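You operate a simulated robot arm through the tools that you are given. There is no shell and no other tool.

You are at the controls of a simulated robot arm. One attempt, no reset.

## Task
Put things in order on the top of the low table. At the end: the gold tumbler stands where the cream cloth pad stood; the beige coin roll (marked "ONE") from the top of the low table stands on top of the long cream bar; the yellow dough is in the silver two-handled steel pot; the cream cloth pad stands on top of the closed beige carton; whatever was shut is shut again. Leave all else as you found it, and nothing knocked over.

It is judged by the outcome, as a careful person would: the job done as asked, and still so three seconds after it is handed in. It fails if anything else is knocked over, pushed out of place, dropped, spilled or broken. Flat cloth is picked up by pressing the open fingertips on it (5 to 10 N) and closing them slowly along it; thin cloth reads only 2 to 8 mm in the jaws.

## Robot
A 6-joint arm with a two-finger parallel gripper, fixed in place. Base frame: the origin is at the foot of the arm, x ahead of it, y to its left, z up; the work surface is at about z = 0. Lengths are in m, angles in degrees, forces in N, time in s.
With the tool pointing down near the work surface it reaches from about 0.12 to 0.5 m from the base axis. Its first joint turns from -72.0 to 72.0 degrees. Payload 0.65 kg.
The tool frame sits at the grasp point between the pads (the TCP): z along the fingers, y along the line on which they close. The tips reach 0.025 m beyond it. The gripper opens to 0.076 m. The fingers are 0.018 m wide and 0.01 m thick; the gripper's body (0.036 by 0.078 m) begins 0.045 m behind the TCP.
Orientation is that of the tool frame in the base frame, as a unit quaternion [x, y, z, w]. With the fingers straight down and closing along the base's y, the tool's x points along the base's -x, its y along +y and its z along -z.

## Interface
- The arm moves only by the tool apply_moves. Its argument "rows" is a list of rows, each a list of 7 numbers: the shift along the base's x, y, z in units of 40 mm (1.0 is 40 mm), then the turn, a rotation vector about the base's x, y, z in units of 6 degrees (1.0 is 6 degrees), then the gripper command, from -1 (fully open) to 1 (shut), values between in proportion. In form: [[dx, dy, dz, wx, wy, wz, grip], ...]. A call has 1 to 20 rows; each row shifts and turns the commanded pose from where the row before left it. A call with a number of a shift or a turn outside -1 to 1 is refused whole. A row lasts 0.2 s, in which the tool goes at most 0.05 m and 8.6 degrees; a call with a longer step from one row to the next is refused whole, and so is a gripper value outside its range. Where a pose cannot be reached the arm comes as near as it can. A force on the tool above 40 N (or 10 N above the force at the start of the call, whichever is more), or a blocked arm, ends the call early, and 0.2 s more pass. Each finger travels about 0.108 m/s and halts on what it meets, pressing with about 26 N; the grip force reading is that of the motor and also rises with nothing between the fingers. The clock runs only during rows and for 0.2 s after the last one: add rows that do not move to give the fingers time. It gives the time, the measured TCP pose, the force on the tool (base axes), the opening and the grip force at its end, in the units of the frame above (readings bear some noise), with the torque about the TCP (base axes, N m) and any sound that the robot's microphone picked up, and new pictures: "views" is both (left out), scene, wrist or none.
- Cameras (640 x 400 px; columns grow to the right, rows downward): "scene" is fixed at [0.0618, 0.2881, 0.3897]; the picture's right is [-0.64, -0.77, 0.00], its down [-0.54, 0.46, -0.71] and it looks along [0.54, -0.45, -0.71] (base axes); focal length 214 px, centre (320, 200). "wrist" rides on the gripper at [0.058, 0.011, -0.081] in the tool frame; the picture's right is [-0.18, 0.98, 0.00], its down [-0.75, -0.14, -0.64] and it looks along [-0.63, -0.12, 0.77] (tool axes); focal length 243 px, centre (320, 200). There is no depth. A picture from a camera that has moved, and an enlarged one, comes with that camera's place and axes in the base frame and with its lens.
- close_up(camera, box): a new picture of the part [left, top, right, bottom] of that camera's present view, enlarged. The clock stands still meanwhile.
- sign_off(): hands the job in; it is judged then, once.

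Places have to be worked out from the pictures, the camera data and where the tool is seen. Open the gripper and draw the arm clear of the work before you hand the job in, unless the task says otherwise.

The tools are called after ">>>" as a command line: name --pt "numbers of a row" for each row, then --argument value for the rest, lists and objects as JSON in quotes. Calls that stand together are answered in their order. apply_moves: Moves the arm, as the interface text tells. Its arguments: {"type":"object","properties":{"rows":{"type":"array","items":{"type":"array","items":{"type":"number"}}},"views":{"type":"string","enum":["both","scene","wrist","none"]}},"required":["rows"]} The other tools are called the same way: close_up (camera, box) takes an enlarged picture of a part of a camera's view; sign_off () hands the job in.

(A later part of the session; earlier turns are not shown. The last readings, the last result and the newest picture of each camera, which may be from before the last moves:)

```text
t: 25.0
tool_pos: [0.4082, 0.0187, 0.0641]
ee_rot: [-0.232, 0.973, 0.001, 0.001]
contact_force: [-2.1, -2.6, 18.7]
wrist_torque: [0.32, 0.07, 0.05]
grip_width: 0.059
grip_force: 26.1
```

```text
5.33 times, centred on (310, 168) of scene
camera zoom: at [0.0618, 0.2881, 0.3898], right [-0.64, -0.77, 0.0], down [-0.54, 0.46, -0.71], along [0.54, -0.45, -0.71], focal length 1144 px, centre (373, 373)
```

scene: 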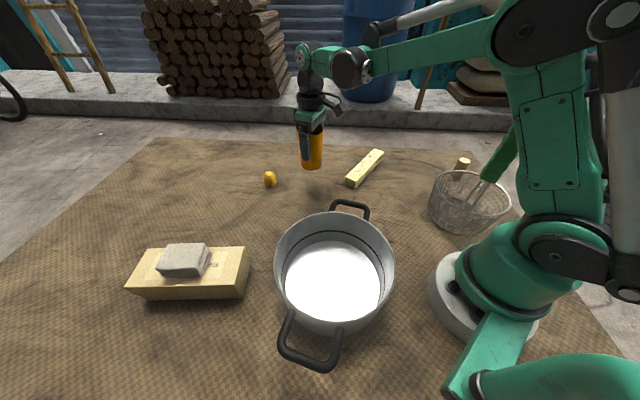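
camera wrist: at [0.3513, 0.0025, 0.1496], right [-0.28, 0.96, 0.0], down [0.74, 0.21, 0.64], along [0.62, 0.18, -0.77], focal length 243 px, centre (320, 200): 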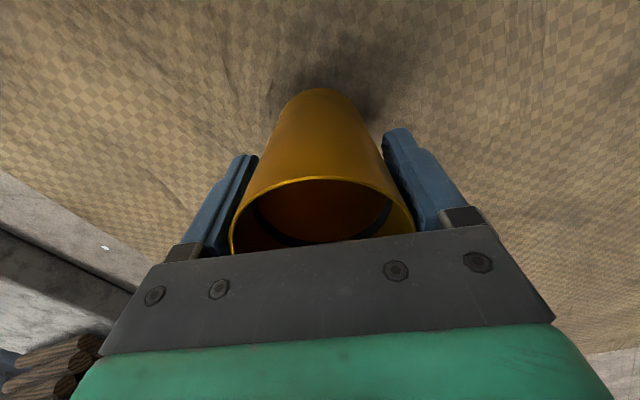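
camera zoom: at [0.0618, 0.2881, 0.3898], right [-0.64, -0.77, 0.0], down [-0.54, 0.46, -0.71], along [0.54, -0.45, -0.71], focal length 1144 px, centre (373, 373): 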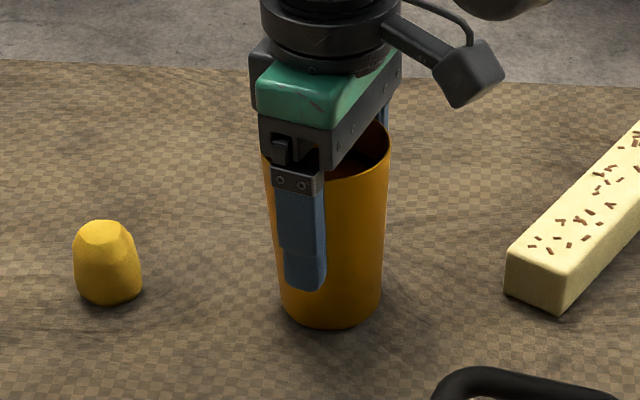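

Contact registered (19 N): the cup is on the table. Easing up a touch and opening gradually.

>>> apply_moves --pt "0 0 0.015 0 0 0 0.1" --pt "0 0 0 0 0 0 0.1" --pt "0 0 0 0 0 0 -0.58" --pt "0 0 0 0 0 0 -0.65" --pt "0 0 0 0 0 0 -0.8" --pt "0 0 0 0 0 0 -1" --pt "0 0 0 0 0 0 -1"

>>> close_up --camera "scene" --box '[260, 130, 360, 205]'

```text
t: 26.6
tool_pos: [0.4081, 0.0188, 0.0636]
ee_rot: [-0.232, 0.973, 0.001, 0.001]
contact_force: [0.3, 0.0, -0.3]
wrist_torque: [0.01, 0.01, 0.02]
grip_width: 0.076
grip_force: 0.0
camera wrist: at [0.3515, 0.0029, 0.1445], right [-0.28, 0.96, 0.0], down [0.74, 0.21, 0.64], along [0.62, 0.18, -0.77], focal length 243 px, centre (320, 200)
```

scene: 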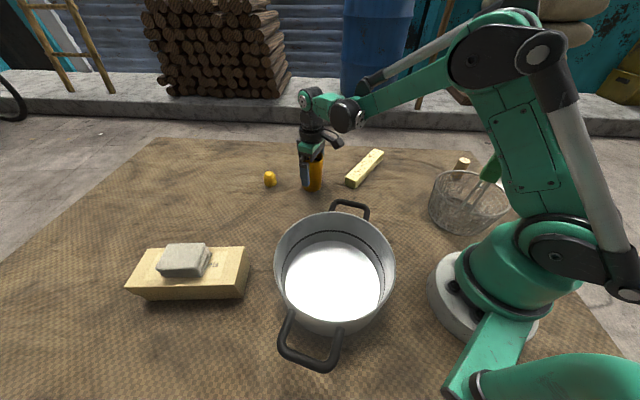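
wrist: 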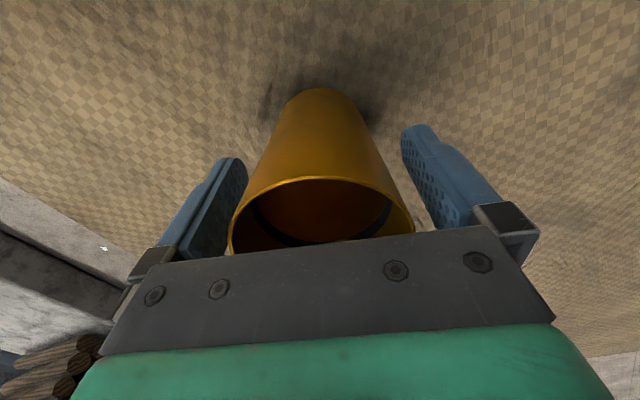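

```text
5.33 times, centred on (310, 168) of scene
camera zoom: at [0.0618, 0.2881, 0.3897], right [-0.64, -0.77, 0.0], down [-0.54, 0.46, -0.71], along [0.54, -0.45, -0.71], focal length 1144 px, centre (373, 373)
```

zoom: 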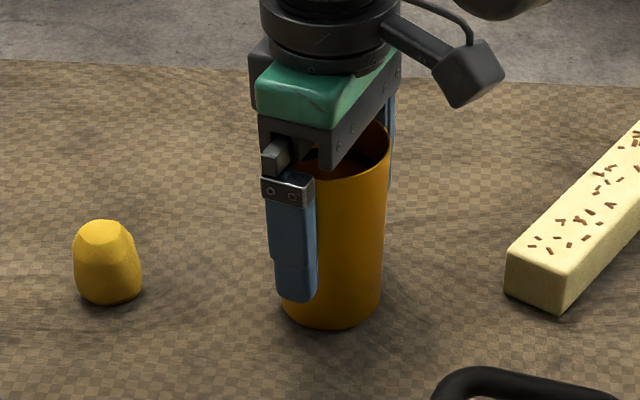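

The cup stands freely where the pad was. Rising straight up, then moving toward the dough at about (0.49, 0.10).

>>> apply_moves --pt "0 0 0.2 0 0 0 -1" --pt "0 0 0.5 0 0 0 -1" --pt "0 0 0.7 0 0 0 -1" --pt "0 0 0.6 0 0 0 -1" --pt "0.294 0.475 0 0 0 -0.625 -1" --pt "0.294 0.475 0 0 0 -0.625 -1" --pt "0.294 0.475 0 0 0 -0.625 -1" --pt "0.294 0.475 0 0 0 -0.625 -1" --pt "0 0 0 0 0 0 -1"

>>> close_up --camera "scene" --box '[240, 130, 360, 220]'

>>> close_up --camera "wrist" --box '[220, 40, 420, 180]'

```text
t: 28.6
tool_pos: [0.4576, 0.0958, 0.1429]
ee_rot: [-0.101, 0.995, 0.001, 0.001]
contact_force: [-1.1, -0.4, 1.2]
wrist_torque: [-0.02, 0.01, -0.01]
grip_width: 0.076
grip_force: 0.1
camera wrist: at [0.3975, 0.0944, 0.2236], right [-0.02, 1.0, 0.0], down [0.77, 0.01, 0.64], along [0.64, 0.01, -0.77], focal length 243 px, centre (320, 200)
```

scene: 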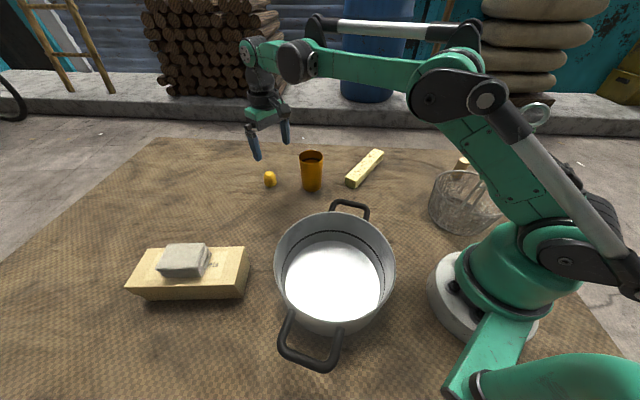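
wrist: 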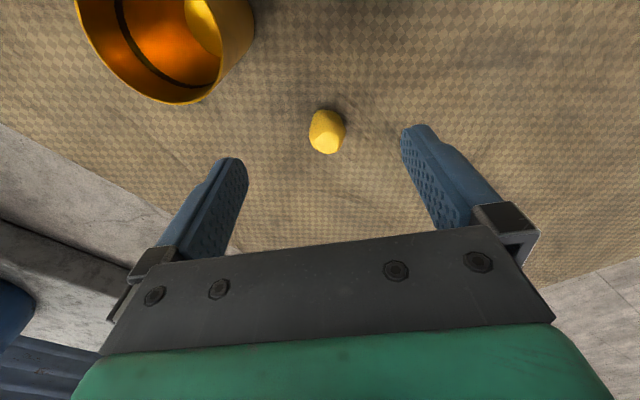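

```text
4.44 times, centred on (300, 175) of scene
camera zoom: at [0.0618, 0.2881, 0.3897], right [-0.64, -0.77, 0.0], down [-0.54, 0.46, -0.71], along [0.54, -0.45, -0.71], focal length 953 px, centre (409, 311)
```

zoom: 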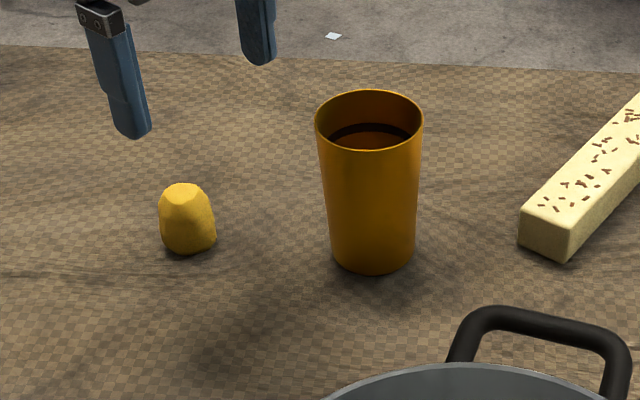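

```text
2.86 times, centred on (320, 110) of wrist
camera zoom: at [0.3975, 0.0944, 0.2236], right [-0.02, 1.0, 0.0], down [0.77, 0.01, 0.64], along [0.64, 0.01, -0.77], focal length 693 px, centre (320, 457)
```

zoom: 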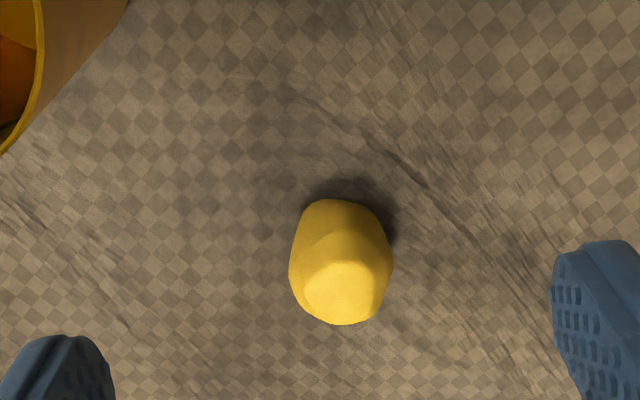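

The dough axis is at about (0.490, 0.102), roughly 0.032 wide and 0.037 tall. That is right at the reach limit, so I'll approach to z≈0.065 first and see whether the arm reaches.

>>> apply_moves --pt "0.25 0.05 -0.6 0 0 0 -1" --pt "0.28 0.05 -0.6 0 0 0 -1" --pt "0.28 0.05 -0.6 0 0 0 -1" --pt "0 0 -0.1 0 0 0 -1" --pt "0 0 0 0 0 0 -1"

>>> close_up --camera "wrist" --box '[220, 80, 420, 220]'

```text
t: 29.8
tool_pos: [0.4866, 0.1013, 0.067]
ee_rot: [-0.102, 0.995, 0.002, 0.0]
contact_force: [-0.6, -0.5, 0.2]
wrist_torque: [0.0, -0.02, -0.02]
grip_width: 0.0759
grip_force: 0.1
camera wrist: at [0.4279, 0.1001, 0.148], right [-0.02, 1.0, 0.0], down [0.77, 0.01, 0.64], along [0.64, 0.01, -0.77], focal length 243 px, centre (320, 200)
```

scene: 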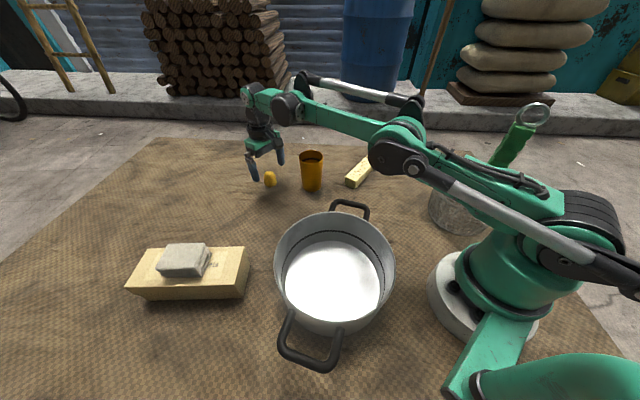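
wrist: 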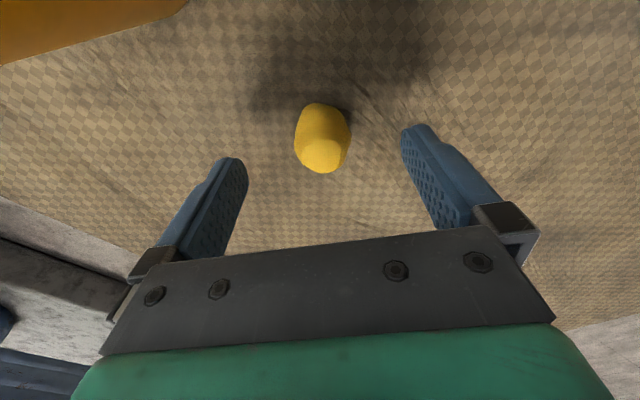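

```text
2.86 times, centred on (320, 150) of wrist
camera zoom: at [0.4279, 0.1001, 0.148], right [-0.02, 1.0, 0.0], down [0.77, 0.01, 0.64], along [0.64, 0.01, -0.77], focal length 693 px, centre (320, 343)
```

zoom: 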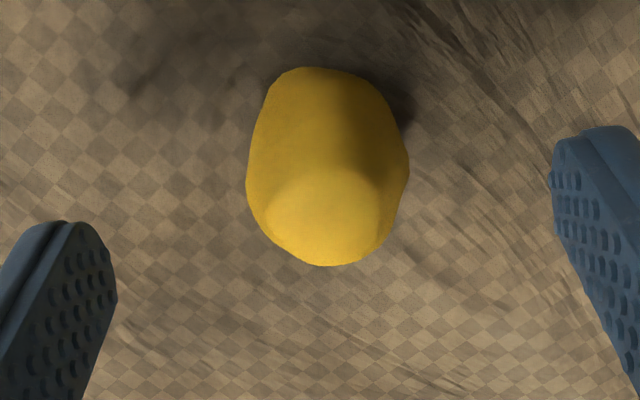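

Within reach. The dough axis is about 3 mm farther out; shifting slightly and descending to z≈0.029.

>>> apply_moves --pt "0.08 0.02 -0.3 0 0 0 -1" --pt "0 0 -0.4 0 0 0 -1" --pt "0 0 -0.25 0 0 0 -1" --pt "0 0 0 0 0 0 -1"

```text
t: 30.8
tool_pos: [0.4861, 0.1006, 0.03]
ee_rot: [-0.102, 0.995, 0.001, 0.002]
contact_force: [0.9, -0.1, 0.0]
wrist_torque: [0.0, 0.0, 0.0]
grip_width: 0.0759
grip_force: 0.0
out of reach, approached as far as the arm can: row 3
camera wrist: at [0.4271, 0.0995, 0.1104], right [-0.02, 1.0, 0.0], down [0.76, 0.01, 0.64], along [0.64, 0.01, -0.76], focal length 243 px, centre (320, 200)
```

scene: 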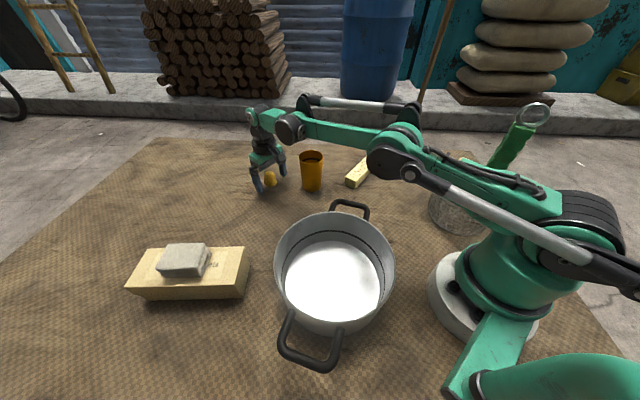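
wrist: 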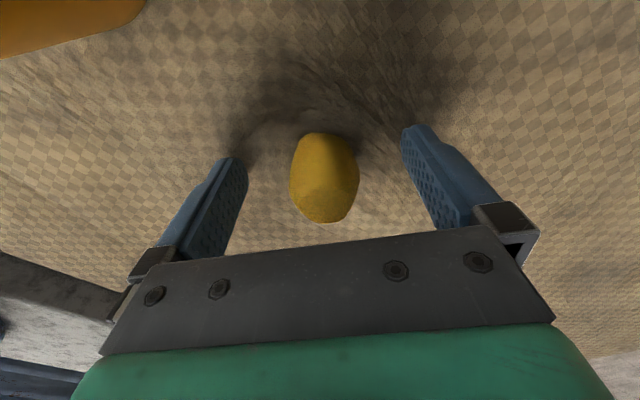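

The TCP is within 4 mm of the dough axis, well inside the finger width. Closing gently in steps.

>>> apply_moves --pt "0 0 0 0 0 0 -0.6" --pt "0 0 0 0 0 0 -0.2" --pt "0 0 0 0 0 0 0.05" --pt "0 0 0 0 0 0 0.2" --pt "0 0 0 0 0 0 0.2" --views "wrist"

```text
t: 32.0
tool_pos: [0.4868, 0.1016, 0.0305]
ee_rot: [-0.104, 0.995, 0.002, 0.002]
contact_force: [0.4, -0.1, 1.0]
wrist_torque: [0.0, 0.02, -0.03]
grip_width: 0.033
grip_force: 25.6
camera wrist: at [0.4271, 0.0995, 0.1105], right [-0.02, 1.0, 0.0], down [0.76, 0.01, 0.64], along [0.64, 0.01, -0.76], focal length 243 px, centre (320, 200)
```

wrist: 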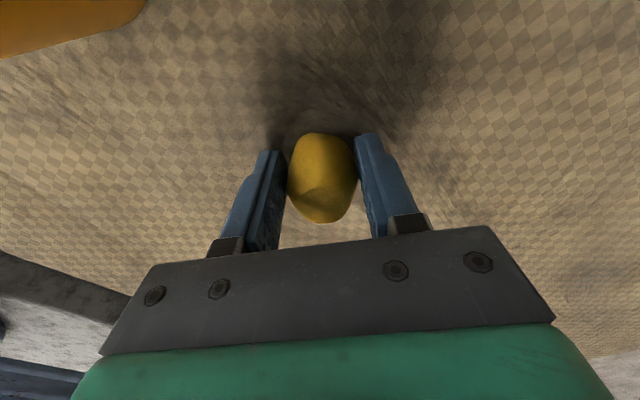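

The dough is held (0.033 m). Lifting while drawing in, then carrying it high toward the pot.

>>> apply_moves --pt "0 0 0.4 0 0 0 0.2" --pt "-0.1 0 0.7 0 0 0 0.2" --pt "-0.4 0.05 0.8 0 0 0 0.2" --pt "-0.6 0.1 0.8 0 0 0 0.2" --pt "-0.8 0.15 0.5 0 0 0 0.2" --pt "-0.9 0.2 0.4 0 0 0 0.2" --pt "-0.9 0.2 0.3 0 0 0 0.2" --pt "-0.9 0.2 0.2 0 0 0 0.2" --pt "-0.9 0.2 0 0 0 0 0.2" --pt "-0.8 0.2 0 0 0 0 0.2" --pt "0 0 0 0 0 0 0.2" --pt "0 0 0 0 0 0 0.2"

```text
t: 34.6
tool_pos: [0.2332, 0.1514, 0.1961]
ee_rot: [-0.103, 0.995, 0.002, 0.001]
contact_force: [0.2, 0.5, -0.2]
wrist_torque: [-0.01, 0.01, 0.0]
grip_width: 0.0329
grip_force: 26.0
camera wrist: at [0.1745, 0.1514, 0.2762], right [-0.02, 1.0, 0.0], down [0.77, 0.01, 0.64], along [0.64, 0.01, -0.77], focal length 243 px, centre (320, 200)
```

scene: 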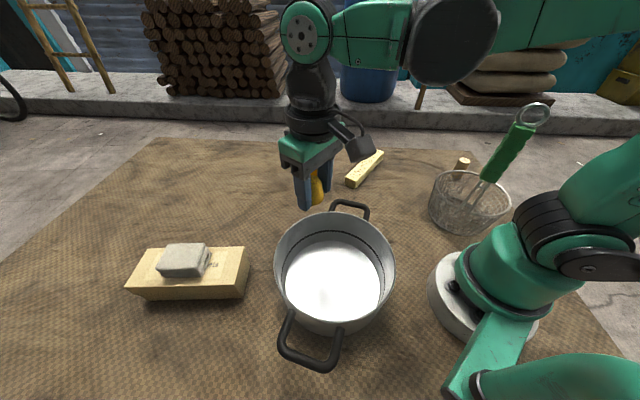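
wrist: 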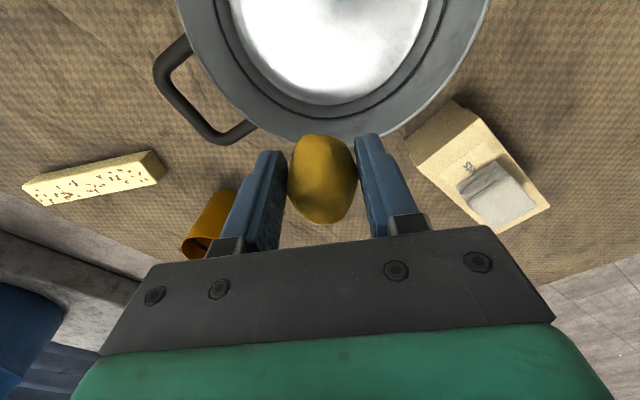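

From both views the pot centre is about (0.177, 0.160), with the rim about 0.08 high and radius about 0.097. Moving over the centre and partially lowering.

>>> apply_moves --pt "-0.5 0.08 0 0 0 0 0.2" --pt "-0.5 0.08 0 0 0 0 0.2" --pt "-0.4 0.06 -0.3 0 0 0 0.2" --pt "0 0 -0.7 0 0 0 0.2" --pt "0 0 -0.7 0 0 0 0.2" --pt "0 0 -0.5 0 0 0 0.2" --pt "0 0 0 0 0 0 0.2"

>>> close_up --camera "scene" --box '[240, 130, 440, 380]'

```text
t: 36.2
tool_pos: [0.1778, 0.162, 0.106]
ee_rot: [-0.103, 0.995, 0.0, 0.001]
contact_force: [0.7, 0.1, -0.9]
wrist_torque: [0.0, -0.03, 0.01]
grip_width: 0.0333
grip_force: 25.7
camera wrist: at [0.1188, 0.1599, 0.1863], right [-0.02, 1.0, 0.0], down [0.77, 0.01, 0.64], along [0.64, 0.01, -0.77], focal length 243 px, centre (320, 200)
```

scene: 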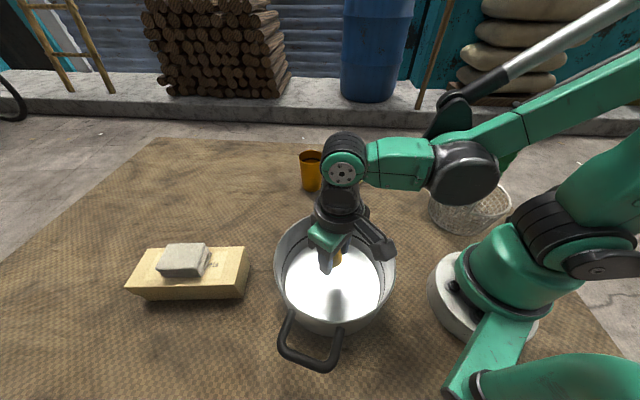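
wrist: 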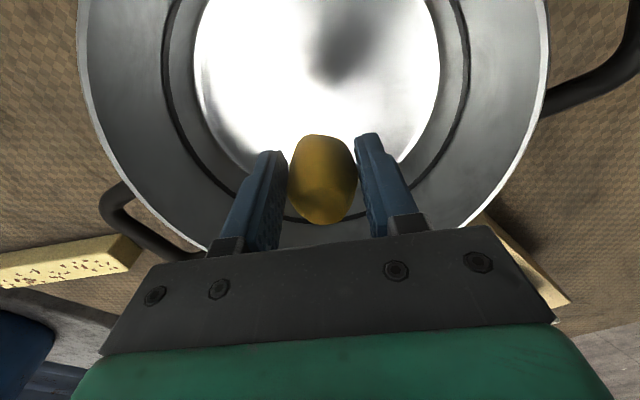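

```text
1.60 times, centred on (340, 255) of scene
camera zoom: at [0.0618, 0.2881, 0.3897], right [-0.64, -0.77, 0.0], down [-0.54, 0.46, -0.71], along [0.54, -0.45, -0.71], focal length 343 px, centre (288, 112)
```

zoom: 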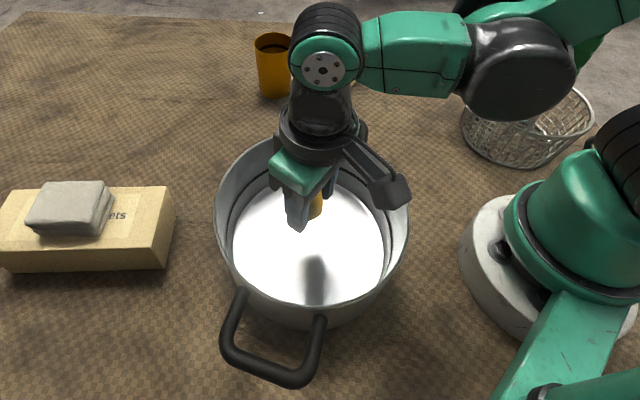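

Over the pot's middle, dough still in grip, arm clear of the rim. Lowering to just above the pot floor.

>>> apply_moves --pt "0 0 -0.5 0 0 0 0.2" --pt "0 0 -0.5 0 0 0 0.2" --pt "0 0 -0.3 0 0 0 0.2" --pt "0 0 -0.1 0 0 0 0.2" --pt "0 0 0 0 0 0 0.2"

>>> close_up --camera "scene" --box '[240, 170, 440, 380]'

```text
t: 37.4
tool_pos: [0.1773, 0.1614, 0.0521]
ee_rot: [-0.103, 0.995, 0.001, 0.001]
contact_force: [0.1, -0.5, -0.2]
wrist_torque: [0.0, -0.01, -0.01]
grip_width: 0.0332
grip_force: 26.1
camera wrist: at [0.1185, 0.1606, 0.1317], right [-0.02, 1.0, 0.0], down [0.77, 0.01, 0.64], along [0.64, 0.01, -0.77], focal length 243 px, centre (320, 200)
```

scene: 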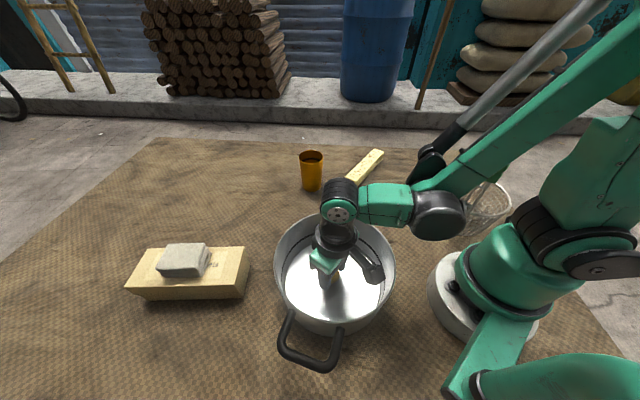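
wrist: 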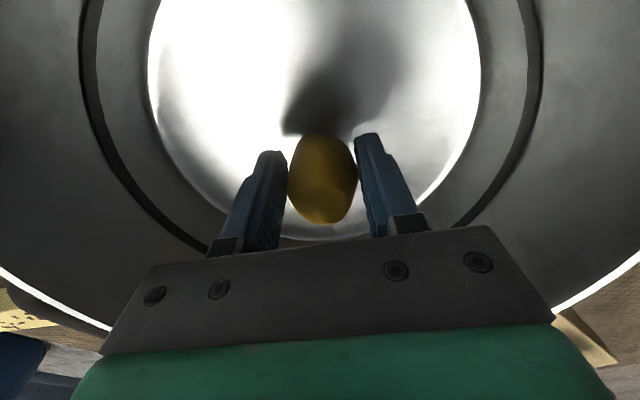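

```text
1.90 times, centred on (340, 275) of scene
camera zoom: at [0.0618, 0.2881, 0.3897], right [-0.64, -0.77, 0.0], down [-0.54, 0.46, -0.71], along [0.54, -0.45, -0.71], focal length 408 px, centre (282, 57)
```

zoom: 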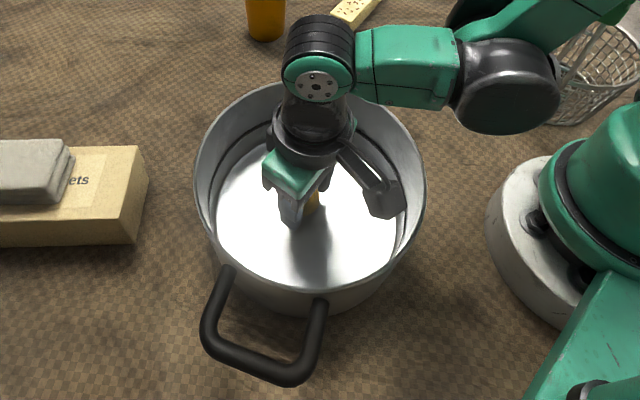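

Dough is about 2 cm above the pot floor. Continuing in small steps, watching force.

>>> apply_moves --pt "0 0 -0.2 0 0 0 0.2" --pt "0 0 -0.08 0 0 0 0.2" --pt "0 0 -0.04 0 0 0 0.2" --pt "0 0 0 0 0 0 0.2" --views "none"

```text
t: 38.4
tool_pos: [0.1768, 0.1619, 0.0389]
ee_rot: [-0.103, 0.995, 0.0, 0.001]
contact_force: [-0.4, -0.2, 0.2]
wrist_torque: [-0.03, 0.0, 0.02]
grip_width: 0.0331
grip_force: 26.0
```

>>> apply_moves --pt "0 0 -0.03 0 0 0 0.2" --pt "0 0 -0.03 0 0 0 0.2" --pt "0 0 0 0 0 0 0.2" --views "none"

```text
t: 39.2
tool_pos: [0.1777, 0.16, 0.0356]
ee_rot: [-0.103, 0.995, 0.001, 0.001]
contact_force: [-0.1, 0.4, -0.5]
wrist_torque: [0.02, -0.02, -0.02]
grip_width: 0.0331
grip_force: 25.8
```

Still free. A few more millimetre steps.

>>> apply_moves --pt "0 0 -0.025 0 0 0 0.2" --pt "0 0 0 0 0 0 0.2" --views "none"

>>> apply_moves --pt "0 0 -0.025 0 0 0 0.2" --pt "0 0 0 0 0 0 0.2" --views "wrist"

```text
t: 39.8
tool_pos: [0.1774, 0.1608, 0.035]
ee_rot: [-0.103, 0.995, 0.001, 0.001]
contact_force: [0.7, 0.0, 10.3]
wrist_torque: [-0.04, -0.11, 0.01]
grip_width: 0.0328
grip_force: 26.8
```

```text
t: 40.4
tool_pos: [0.1772, 0.1604, 0.0333]
ee_rot: [-0.103, 0.995, 0.002, 0.001]
contact_force: [-2.6, 3.4, 23.3]
wrist_torque: [0.07, -0.08, -0.03]
grip_width: 0.0331
grip_force: 26.4
camera wrist: at [0.1187, 0.1599, 0.1141], right [-0.02, 1.0, 0.0], down [0.77, 0.01, 0.64], along [0.64, 0.01, -0.77], focal length 243 px, centre (320, 200)
```

wrist: 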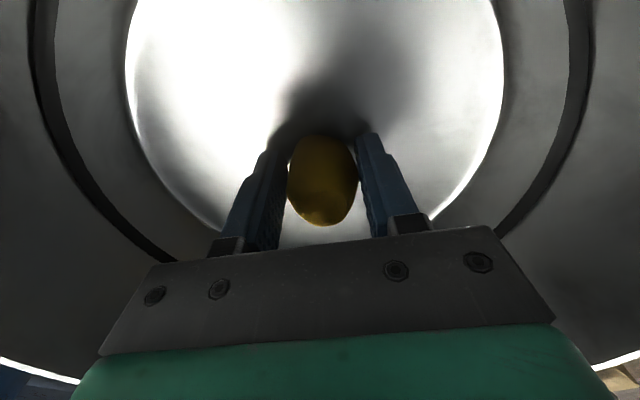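

The dough is touching the pot floor (23 N). Easing up about 1.5 mm, then opening slowly.

>>> apply_moves --pt "0 0 0.03 0 0 0 0.2" --pt "0 0 0 0 0 0 0.2" --pt "0 0 0 0 0 0 0.05" --pt "0 0 0 0 0 0 -0.1" --pt "0 0 0 0 0 0 -0.4" --pt "0 0 0 0 0 0 -0.7" --pt "0 0 0 0 0 0 -0.7"

```text
t: 42.0
tool_pos: [0.1772, 0.1609, 0.0357]
ee_rot: [-0.102, 0.995, 0.001, 0.001]
contact_force: [0.0, -0.8, 0.3]
wrist_torque: [-0.01, 0.01, -0.01]
grip_width: 0.0642
grip_force: 0.0
camera wrist: at [0.1184, 0.16, 0.1154], right [-0.02, 1.0, 0.0], down [0.77, 0.01, 0.64], along [0.64, 0.01, -0.77], focal length 243 px, centre (320, 200)
```

scene: 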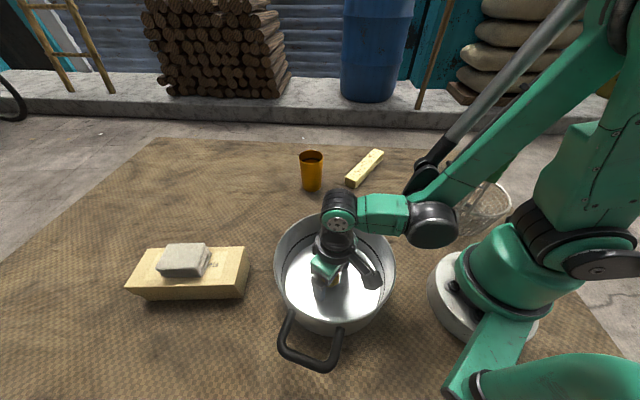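
wrist: 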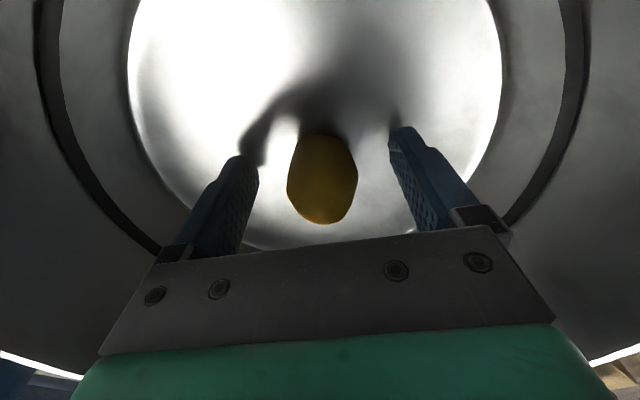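

The dough rests in the pot. Lifting straight out, then heading toward the middle with a yaw turn so the wrist camera can survey the basket, coin roll and bar.

>>> apply_moves --pt "0 0 0.3 0 0 0 -0.7" --pt "0 0 0.8 0 0 0 -0.7" --pt "0 0 0.9 0 0 0 -0.7" --pt "0 0 0.9 0 0 0 -1" --pt "0 0 0.9 0 0 0 -1" --pt "0 0 0.7 0 0 0 -1" --pt "0.25 -0.4 0.1 0 0 -1 -1" --pt "0.25 -0.4 0.1 0 0 -1 -1" --pt "0.25 -0.4 0.1 0 0 -1 -1" --pt "0.25 -0.4 0.1 0 0 -1 -1" --pt "0.25 -0.4 0.1 0 0 -1 -1" --pt "0.25 -0.4 0.1 0 0 -1 -1" --pt "0.25 -0.4 0.1 0 0 -1 -1" --pt "0.25 -0.4 0.1 0 0 -1 -1" --pt "0.25 -0.4 0 0 0 -1 -1" --pt "0 0 0 0 0 0 -1"

>>> close_up --camera "scene" --box '[260, 200, 420, 340]'

>>> close_up --camera "scene" --box '[400, 90, 560, 250]'

```text
t: 45.4
tool_pos: [0.2676, 0.0169, 0.2482]
ee_rot: [0.361, 0.932, 0.001, 0.001]
contact_force: [-0.2, -0.4, -0.1]
wrist_torque: [0.04, 0.02, -0.02]
grip_width: 0.0761
grip_force: 0.0
camera wrist: at [0.2329, 0.0649, 0.3275], right [0.8, 0.6, 0.0], down [0.46, -0.61, 0.64], along [0.39, -0.51, -0.77], focal length 243 px, centre (320, 200)
```

scene: 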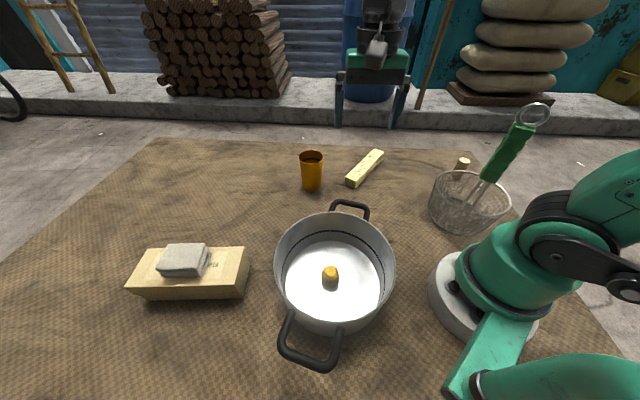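
wrist: 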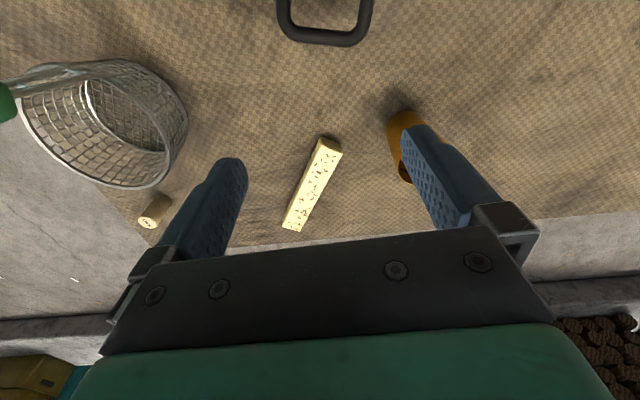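

```text
2.86 times, centred on (340, 270) of scene
camera zoom: at [0.0618, 0.2881, 0.3897], right [-0.64, -0.77, 0.0], down [-0.54, 0.46, -0.71], along [0.54, -0.45, -0.71], focal length 613 px, centre (263, 0)
```

zoom: 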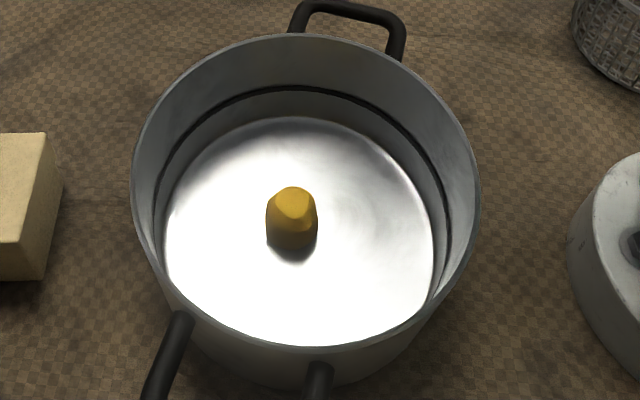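

```text
2.50 times, centred on (480, 170) of scene
camera zoom: at [0.0618, 0.2881, 0.3897], right [-0.64, -0.77, 0.0], down [-0.54, 0.46, -0.71], along [0.54, -0.45, -0.71], focal length 536 px, centre (-80, 275)
```

zoom: 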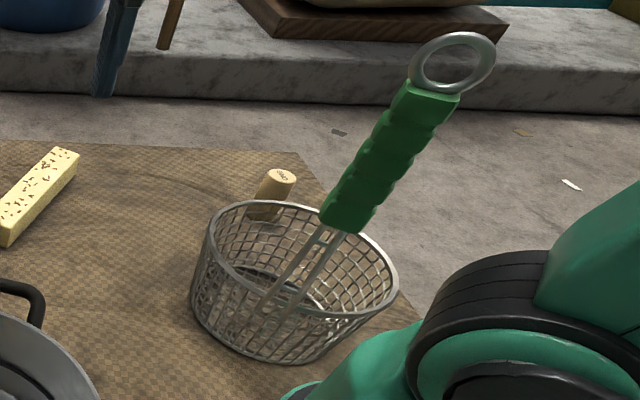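

The dough stands in the pot. Enlarging the wrist view around the coin roll, basket and bar to locate them.

>>> close_up --camera "wrist" --box '[0, 40, 220, 240]'

>>> close_up --camera "wrist" --box '[260, 110, 440, 240]'

>>> close_up --camera "wrist" --box '[110, 170, 200, 240]'

```text
2.00 times, centred on (110, 140) of wrist
camera zoom: at [0.2329, 0.0649, 0.3275], right [0.8, 0.6, 0.0], down [0.46, -0.61, 0.64], along [0.39, -0.51, -0.77], focal length 485 px, centre (740, 320)
```

zoom: 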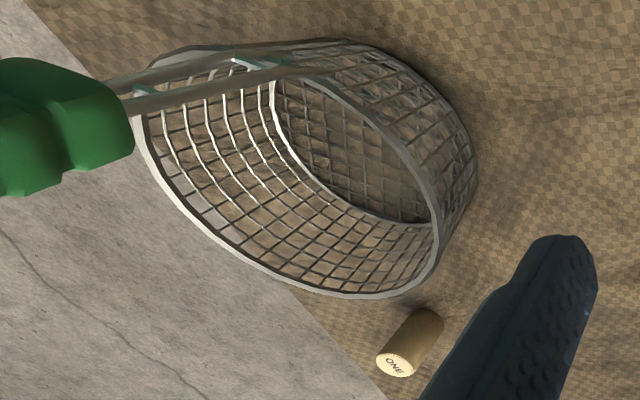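

```text
3.08 times, centred on (350, 175) of wrist
camera zoom: at [0.2329, 0.0649, 0.3275], right [0.8, 0.6, 0.0], down [0.46, -0.61, 0.64], along [0.39, -0.51, -0.77], focal length 746 px, centre (228, 277)
```

zoom: 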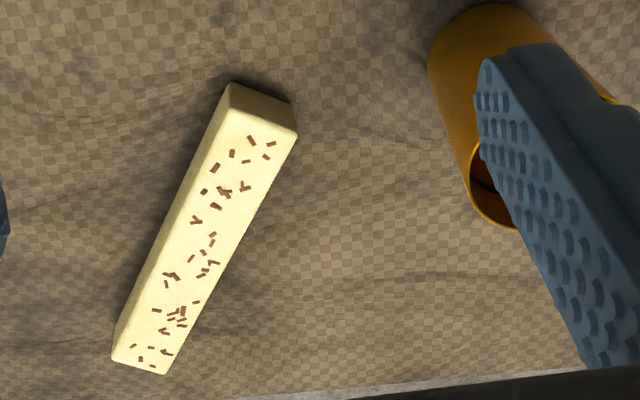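

```text
5.71 times, centred on (155, 205) of wrist
camera zoom: at [0.2329, 0.0649, 0.3275], right [0.8, 0.6, 0.0], down [0.46, -0.61, 0.64], along [0.39, -0.51, -0.77], focal length 1386 px, centre (1263, 171)
```

zoom: 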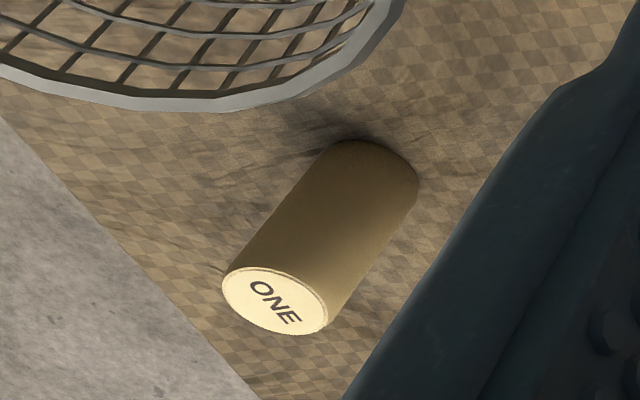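

The coin roll stands upright at about (0.180, −0.319), diameter 0.032 and height 0.055. The basket's tall handle (about (0.10, −0.11), up to z≈0.28) lies near the arm's path there. I'll turn the wrist camera toward the basket to measure the handle before going near it.

>>> apply_moves --pt "0.1 0.1 0.2 0 0 -1 -1" --pt "0.1 0.1 0.2 0 0 -1 -1" --pt "0 0.1 0.2 0 0 -1 -1" --pt "0 0.1 0.2 0 0 -1 -1" --pt "0 0 0.2 0 0 -1 -1" --pt "0 0 0 0 0 -1 -1" --pt "0 0 0 0 0 -1 -1" --pt "0 0 0 0 0 -1 -1" --pt "0 0 0 0 0 0 -1"

```text
t: 47.4
tool_pos: [0.2774, 0.0334, 0.2864]
ee_rot: [0.709, 0.705, 0.0, 0.002]
contact_force: [-0.2, -0.5, 0.2]
wrist_torque: [0.01, 0.02, 0.01]
grip_width: 0.076
grip_force: 0.0
camera wrist: at [0.2881, 0.0923, 0.3674], right [0.98, -0.19, 0.0], down [-0.15, -0.75, 0.64], along [-0.12, -0.63, -0.77], focal length 243 px, centre (320, 200)
```

scene: 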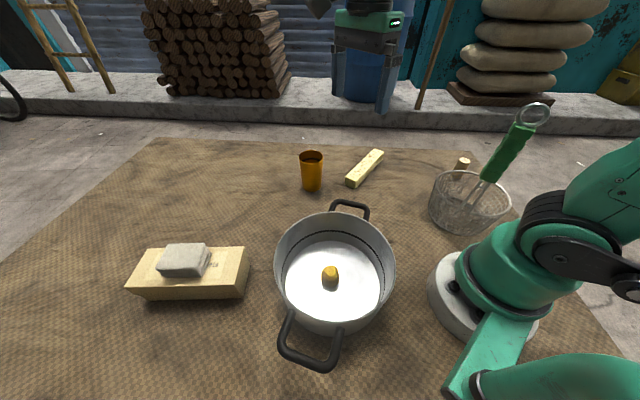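
wrist: 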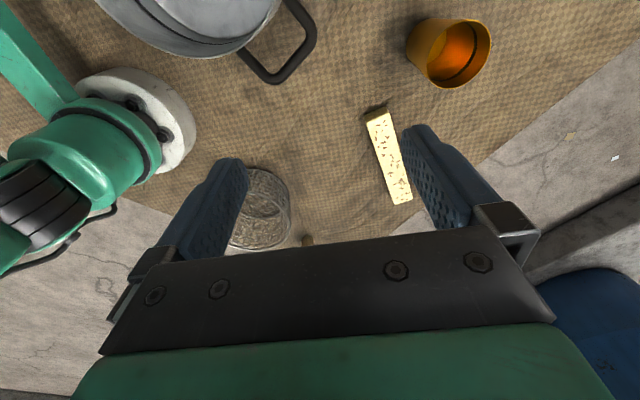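

The handle is hidden behind the left finger in this view; turning another 24° to uncover it.

>>> apply_moves --pt "0 0 0 0 0 -1 -1" --pt "0 0 0 0 0 -1 -1" --pt "0 0 0 0 0 -1 -1" --pt "0 0 0 0 0 -1 -1" --pt "0 0 0 0 0 0 -1" --views "wrist"

```text
t: 48.6
tool_pos: [0.2756, 0.0331, 0.2878]
ee_rot: [0.84, 0.542, -0.001, 0.001]
contact_force: [0.4, -0.3, 1.2]
wrist_torque: [0.02, -0.02, 0.02]
grip_width: 0.076
grip_force: 0.0
camera wrist: at [0.31, 0.0822, 0.3676], right [0.82, -0.57, 0.0], down [-0.44, -0.63, 0.64], along [-0.37, -0.53, -0.77], focal length 243 px, centre (320, 200)
```

wrist: 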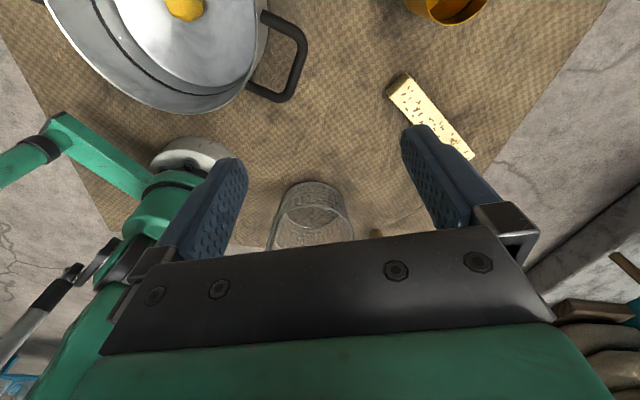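

The gripper plate hides the handle's upper part. I'll tilt the tool 30° toward the basket so the camera can see the handle tip.

>>> apply_moves --pt "0 0 0 -0.82 0.57 0 -1" --pt "0 0 0 -0.82 0.57 0 -1" --pt "0 0 0 -0.82 0.57 0 -1" --pt "0 0 0 -0.82 0.57 0 -1" --pt "0 0 0 -0.82 0.57 0 -1" --pt "0 0 0 0 0 0 -1"

```text
t: 50.0
tool_pos: [0.2764, 0.0333, 0.2866]
ee_rot: [0.812, 0.524, -0.239, 0.099]
contact_force: [0.4, -0.1, -0.1]
wrist_torque: [-0.02, -0.02, 0.0]
grip_width: 0.0759
grip_force: 0.0
camera wrist: at [0.3289, 0.1092, 0.3268], right [0.82, -0.57, 0.0], down [-0.2, -0.28, 0.94], along [-0.54, -0.77, -0.34], focal length 243 px, centre (320, 200)
```

scene: 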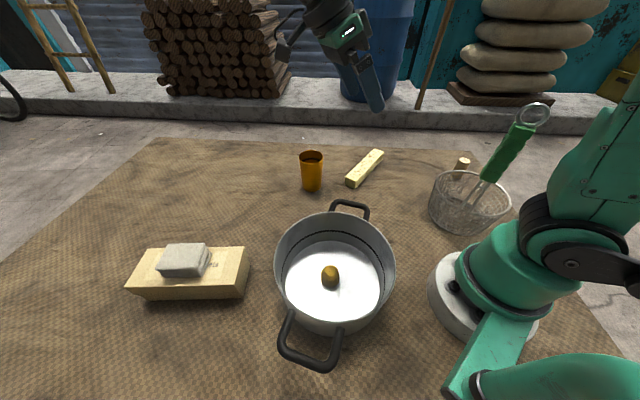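
wrist: 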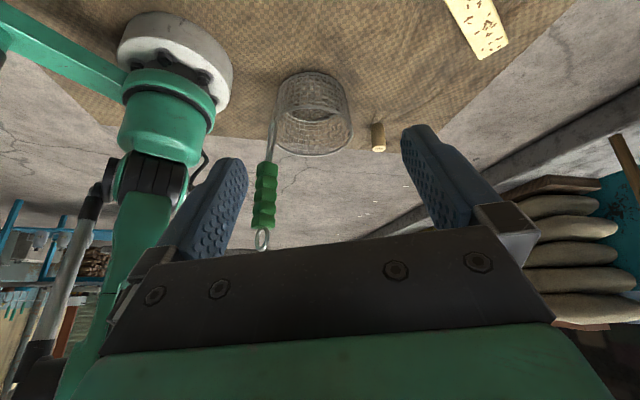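

With both cameras the handle is fixed: it stands nearly vertical from about (0.094, −0.097, 0.165) to its tip at (0.098, −0.097, 0.285). I'll undo the tilt, yaw so the fingers will close radially on the coin, and swing over at a height where the arm links stay well above that tip.

>>> apply_moves --pt "0 0 0 0.82 -0.57 0 -1" --pt "0 0 0 0.82 -0.57 0 -1" --pt "0 0 0 0.82 -0.57 0 -1" --pt "0 0 0 0.82 -0.57 0 -1" --pt "0 0 0 0.82 -0.57 0 -1" --pt "-0.1 -0.6 0 0 0 -1 -1" --pt "-0.1 -0.9 0 0 0 -1 -1" --pt "-0.1 -0.9 0 0 0 -1 -1" --pt "-0.1 -0.9 -0.1 0 0 -1 -1" --pt "-0.1 -0.9 -0.1 0 0 -1 -1" --pt "-0.1 -0.9 -0.1 0 0 -1 -1" --pt "0 0 0 0 0 0 -1"

```text
t: 52.6
tool_pos: [0.2512, -0.1707, 0.2752]
ee_rot: [0.967, 0.256, 0.0, 0.001]
contact_force: [0.1, 0.7, 0.4]
wrist_torque: [-0.01, -0.02, 0.0]
grip_width: 0.076
grip_force: 0.1
camera wrist: at [0.3061, -0.1506, 0.3548], right [0.33, -0.94, 0.0], down [-0.72, -0.25, 0.64], along [-0.61, -0.21, -0.77], focal length 243 px, centre (320, 200)
```

scene: 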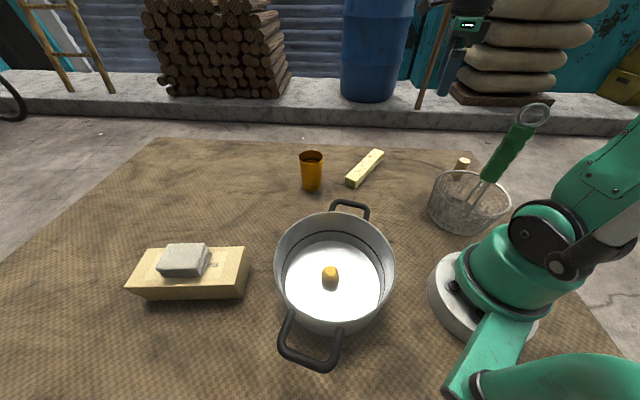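
wrist: 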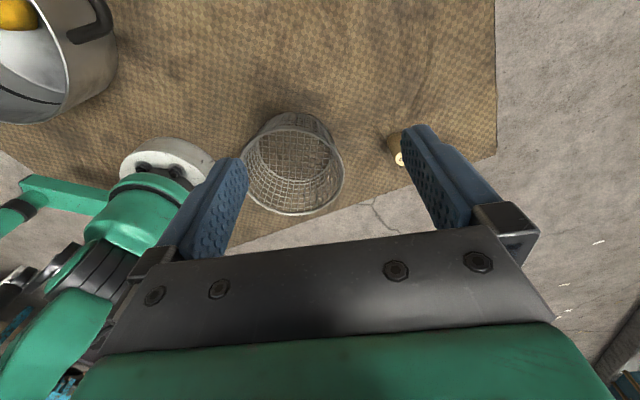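

The arm is clear of the handle. Now moving over the coin at z≈0.22 while leaning the tool 18° so the arm's plane stays further from the handle.

>>> apply_moves --pt "-0.355 -0.74 -0.2 0 0 0 -1" --pt "-0.355 -0.74 -0.25 0 0 0 -1" --pt "-0.355 -0.74 -0.25 0.49 -0.871 0 -1" --pt "-0.355 -0.74 -0.3 0.49 -0.871 0 -1" --pt "-0.355 -0.74 -0.3 0.49 -0.871 0 -1" --pt "0 0 0 0 0 0 -1"

>>> close_up --camera "scene" --box '[400, 0, 640, 240]'

```text
t: 54.0
tool_pos: [0.1808, -0.3172, 0.2218]
ee_rot: [0.955, 0.253, 0.152, -0.039]
contact_force: [1.3, 0.2, -0.1]
wrist_torque: [0.02, 0.01, -0.01]
grip_width: 0.0761
grip_force: 0.0
camera wrist: at [0.2118, -0.3117, 0.3154], right [0.34, -0.94, -0.05], down [-0.86, -0.33, 0.38], along [-0.37, -0.08, -0.92], focal length 243 px, centre (320, 200)
```

scene: 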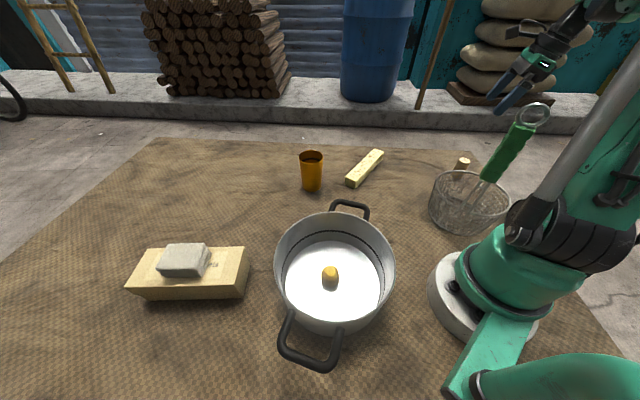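
wrist: 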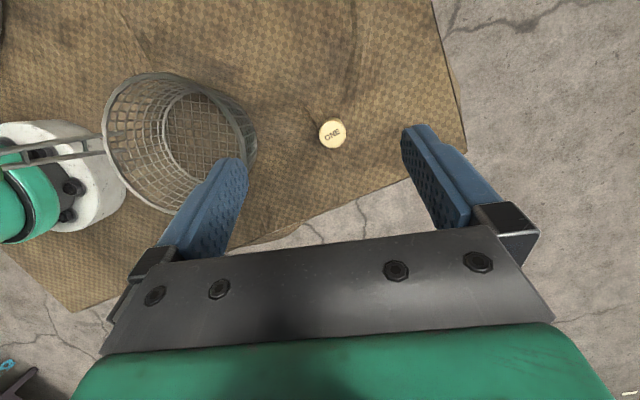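

```text
1.67 times, centred on (520, 120) of scene
camera zoom: at [0.0618, 0.2881, 0.3897], right [-0.64, -0.77, 0.0], down [-0.54, 0.46, -0.71], along [0.54, -0.45, -0.71], focal length 358 px, centre (-13, 333)
```

zoom: 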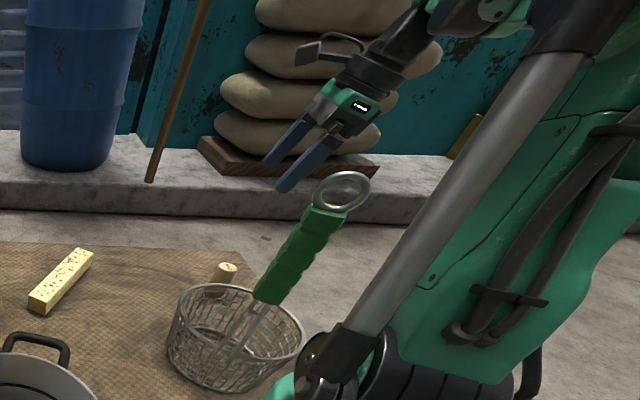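

The coin is seen at about (0.182, −0.320), right under the TCP, and the arm stays well right of the handle. Descending in stages while checking the gap.

>>> apply_moves --pt "0 0 -0.6 0 0 0 -1" --pt "0 -0.03 -0.7 0 0 0 -1" --pt "0 -0.03 -0.7 0 0 0 -1" --pt "0 0 0 0 0 0 -1"

>>> close_up --camera "scene" --box '[400, 0, 640, 240]'

>>> close_up --camera "wrist" --box '[200, 60, 440, 220]'

```text
t: 55.0
tool_pos: [0.1814, -0.3204, 0.1427]
ee_rot: [0.955, 0.253, 0.15, -0.038]
contact_force: [0.0, -0.4, -0.3]
wrist_torque: [-0.02, 0.01, -0.03]
grip_width: 0.0755
grip_force: 0.1
camera wrist: at [0.2136, -0.3149, 0.2372], right [0.34, -0.94, -0.05], down [-0.86, -0.33, 0.38], along [-0.37, -0.08, -0.92], focal length 243 px, centre (320, 200)
```

scene: 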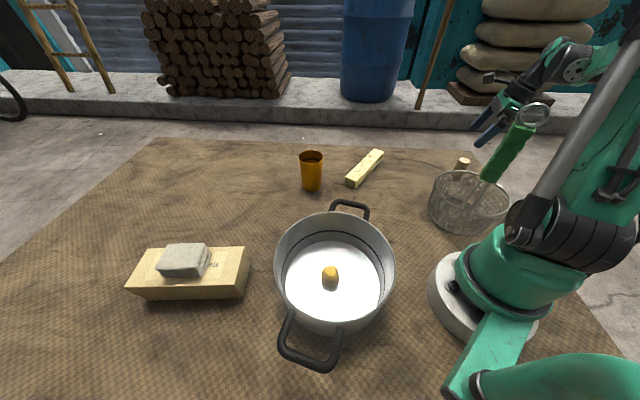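
wrist: 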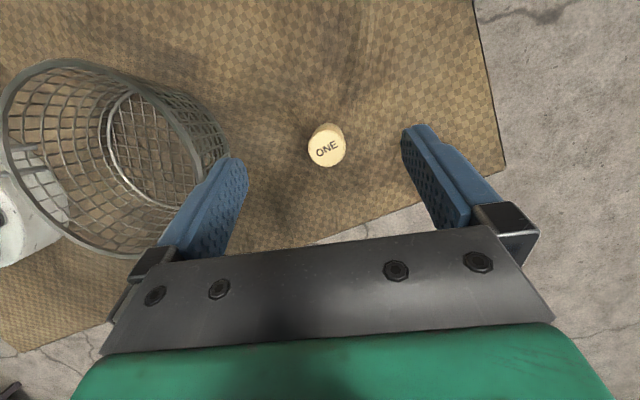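

```text
1.67 times, centred on (520, 120) of scene
camera zoom: at [0.0618, 0.2881, 0.3897], right [-0.64, -0.77, 0.0], down [-0.54, 0.46, -0.71], along [0.54, -0.45, -0.71], focal length 358 px, centre (-13, 333)
```

zoom: 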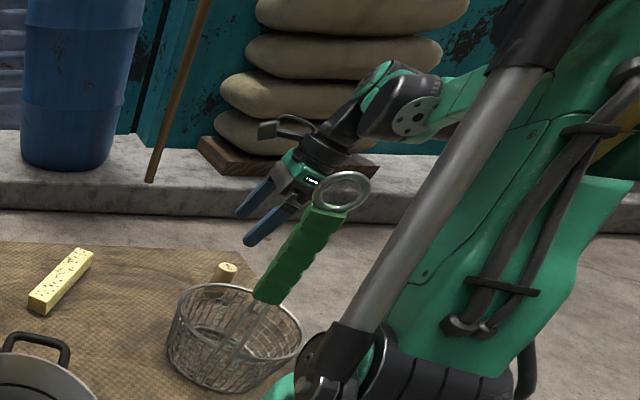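

```text
2.50 times, centred on (320, 140) of wrist
camera zoom: at [0.2136, -0.3149, 0.2372], right [0.34, -0.94, -0.05], down [-0.86, -0.33, 0.38], along [-0.37, -0.08, -0.92], focal length 606 px, centre (320, 350)
```

zoom: 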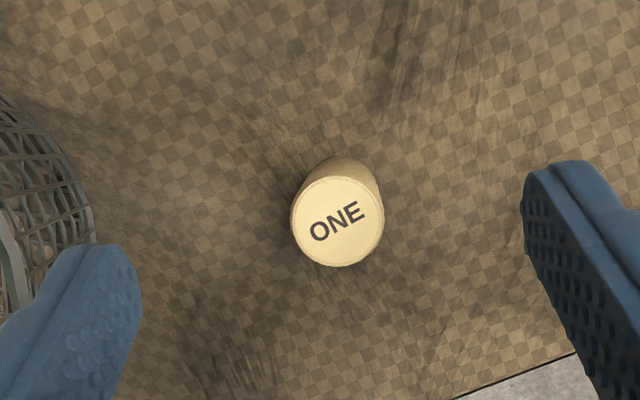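

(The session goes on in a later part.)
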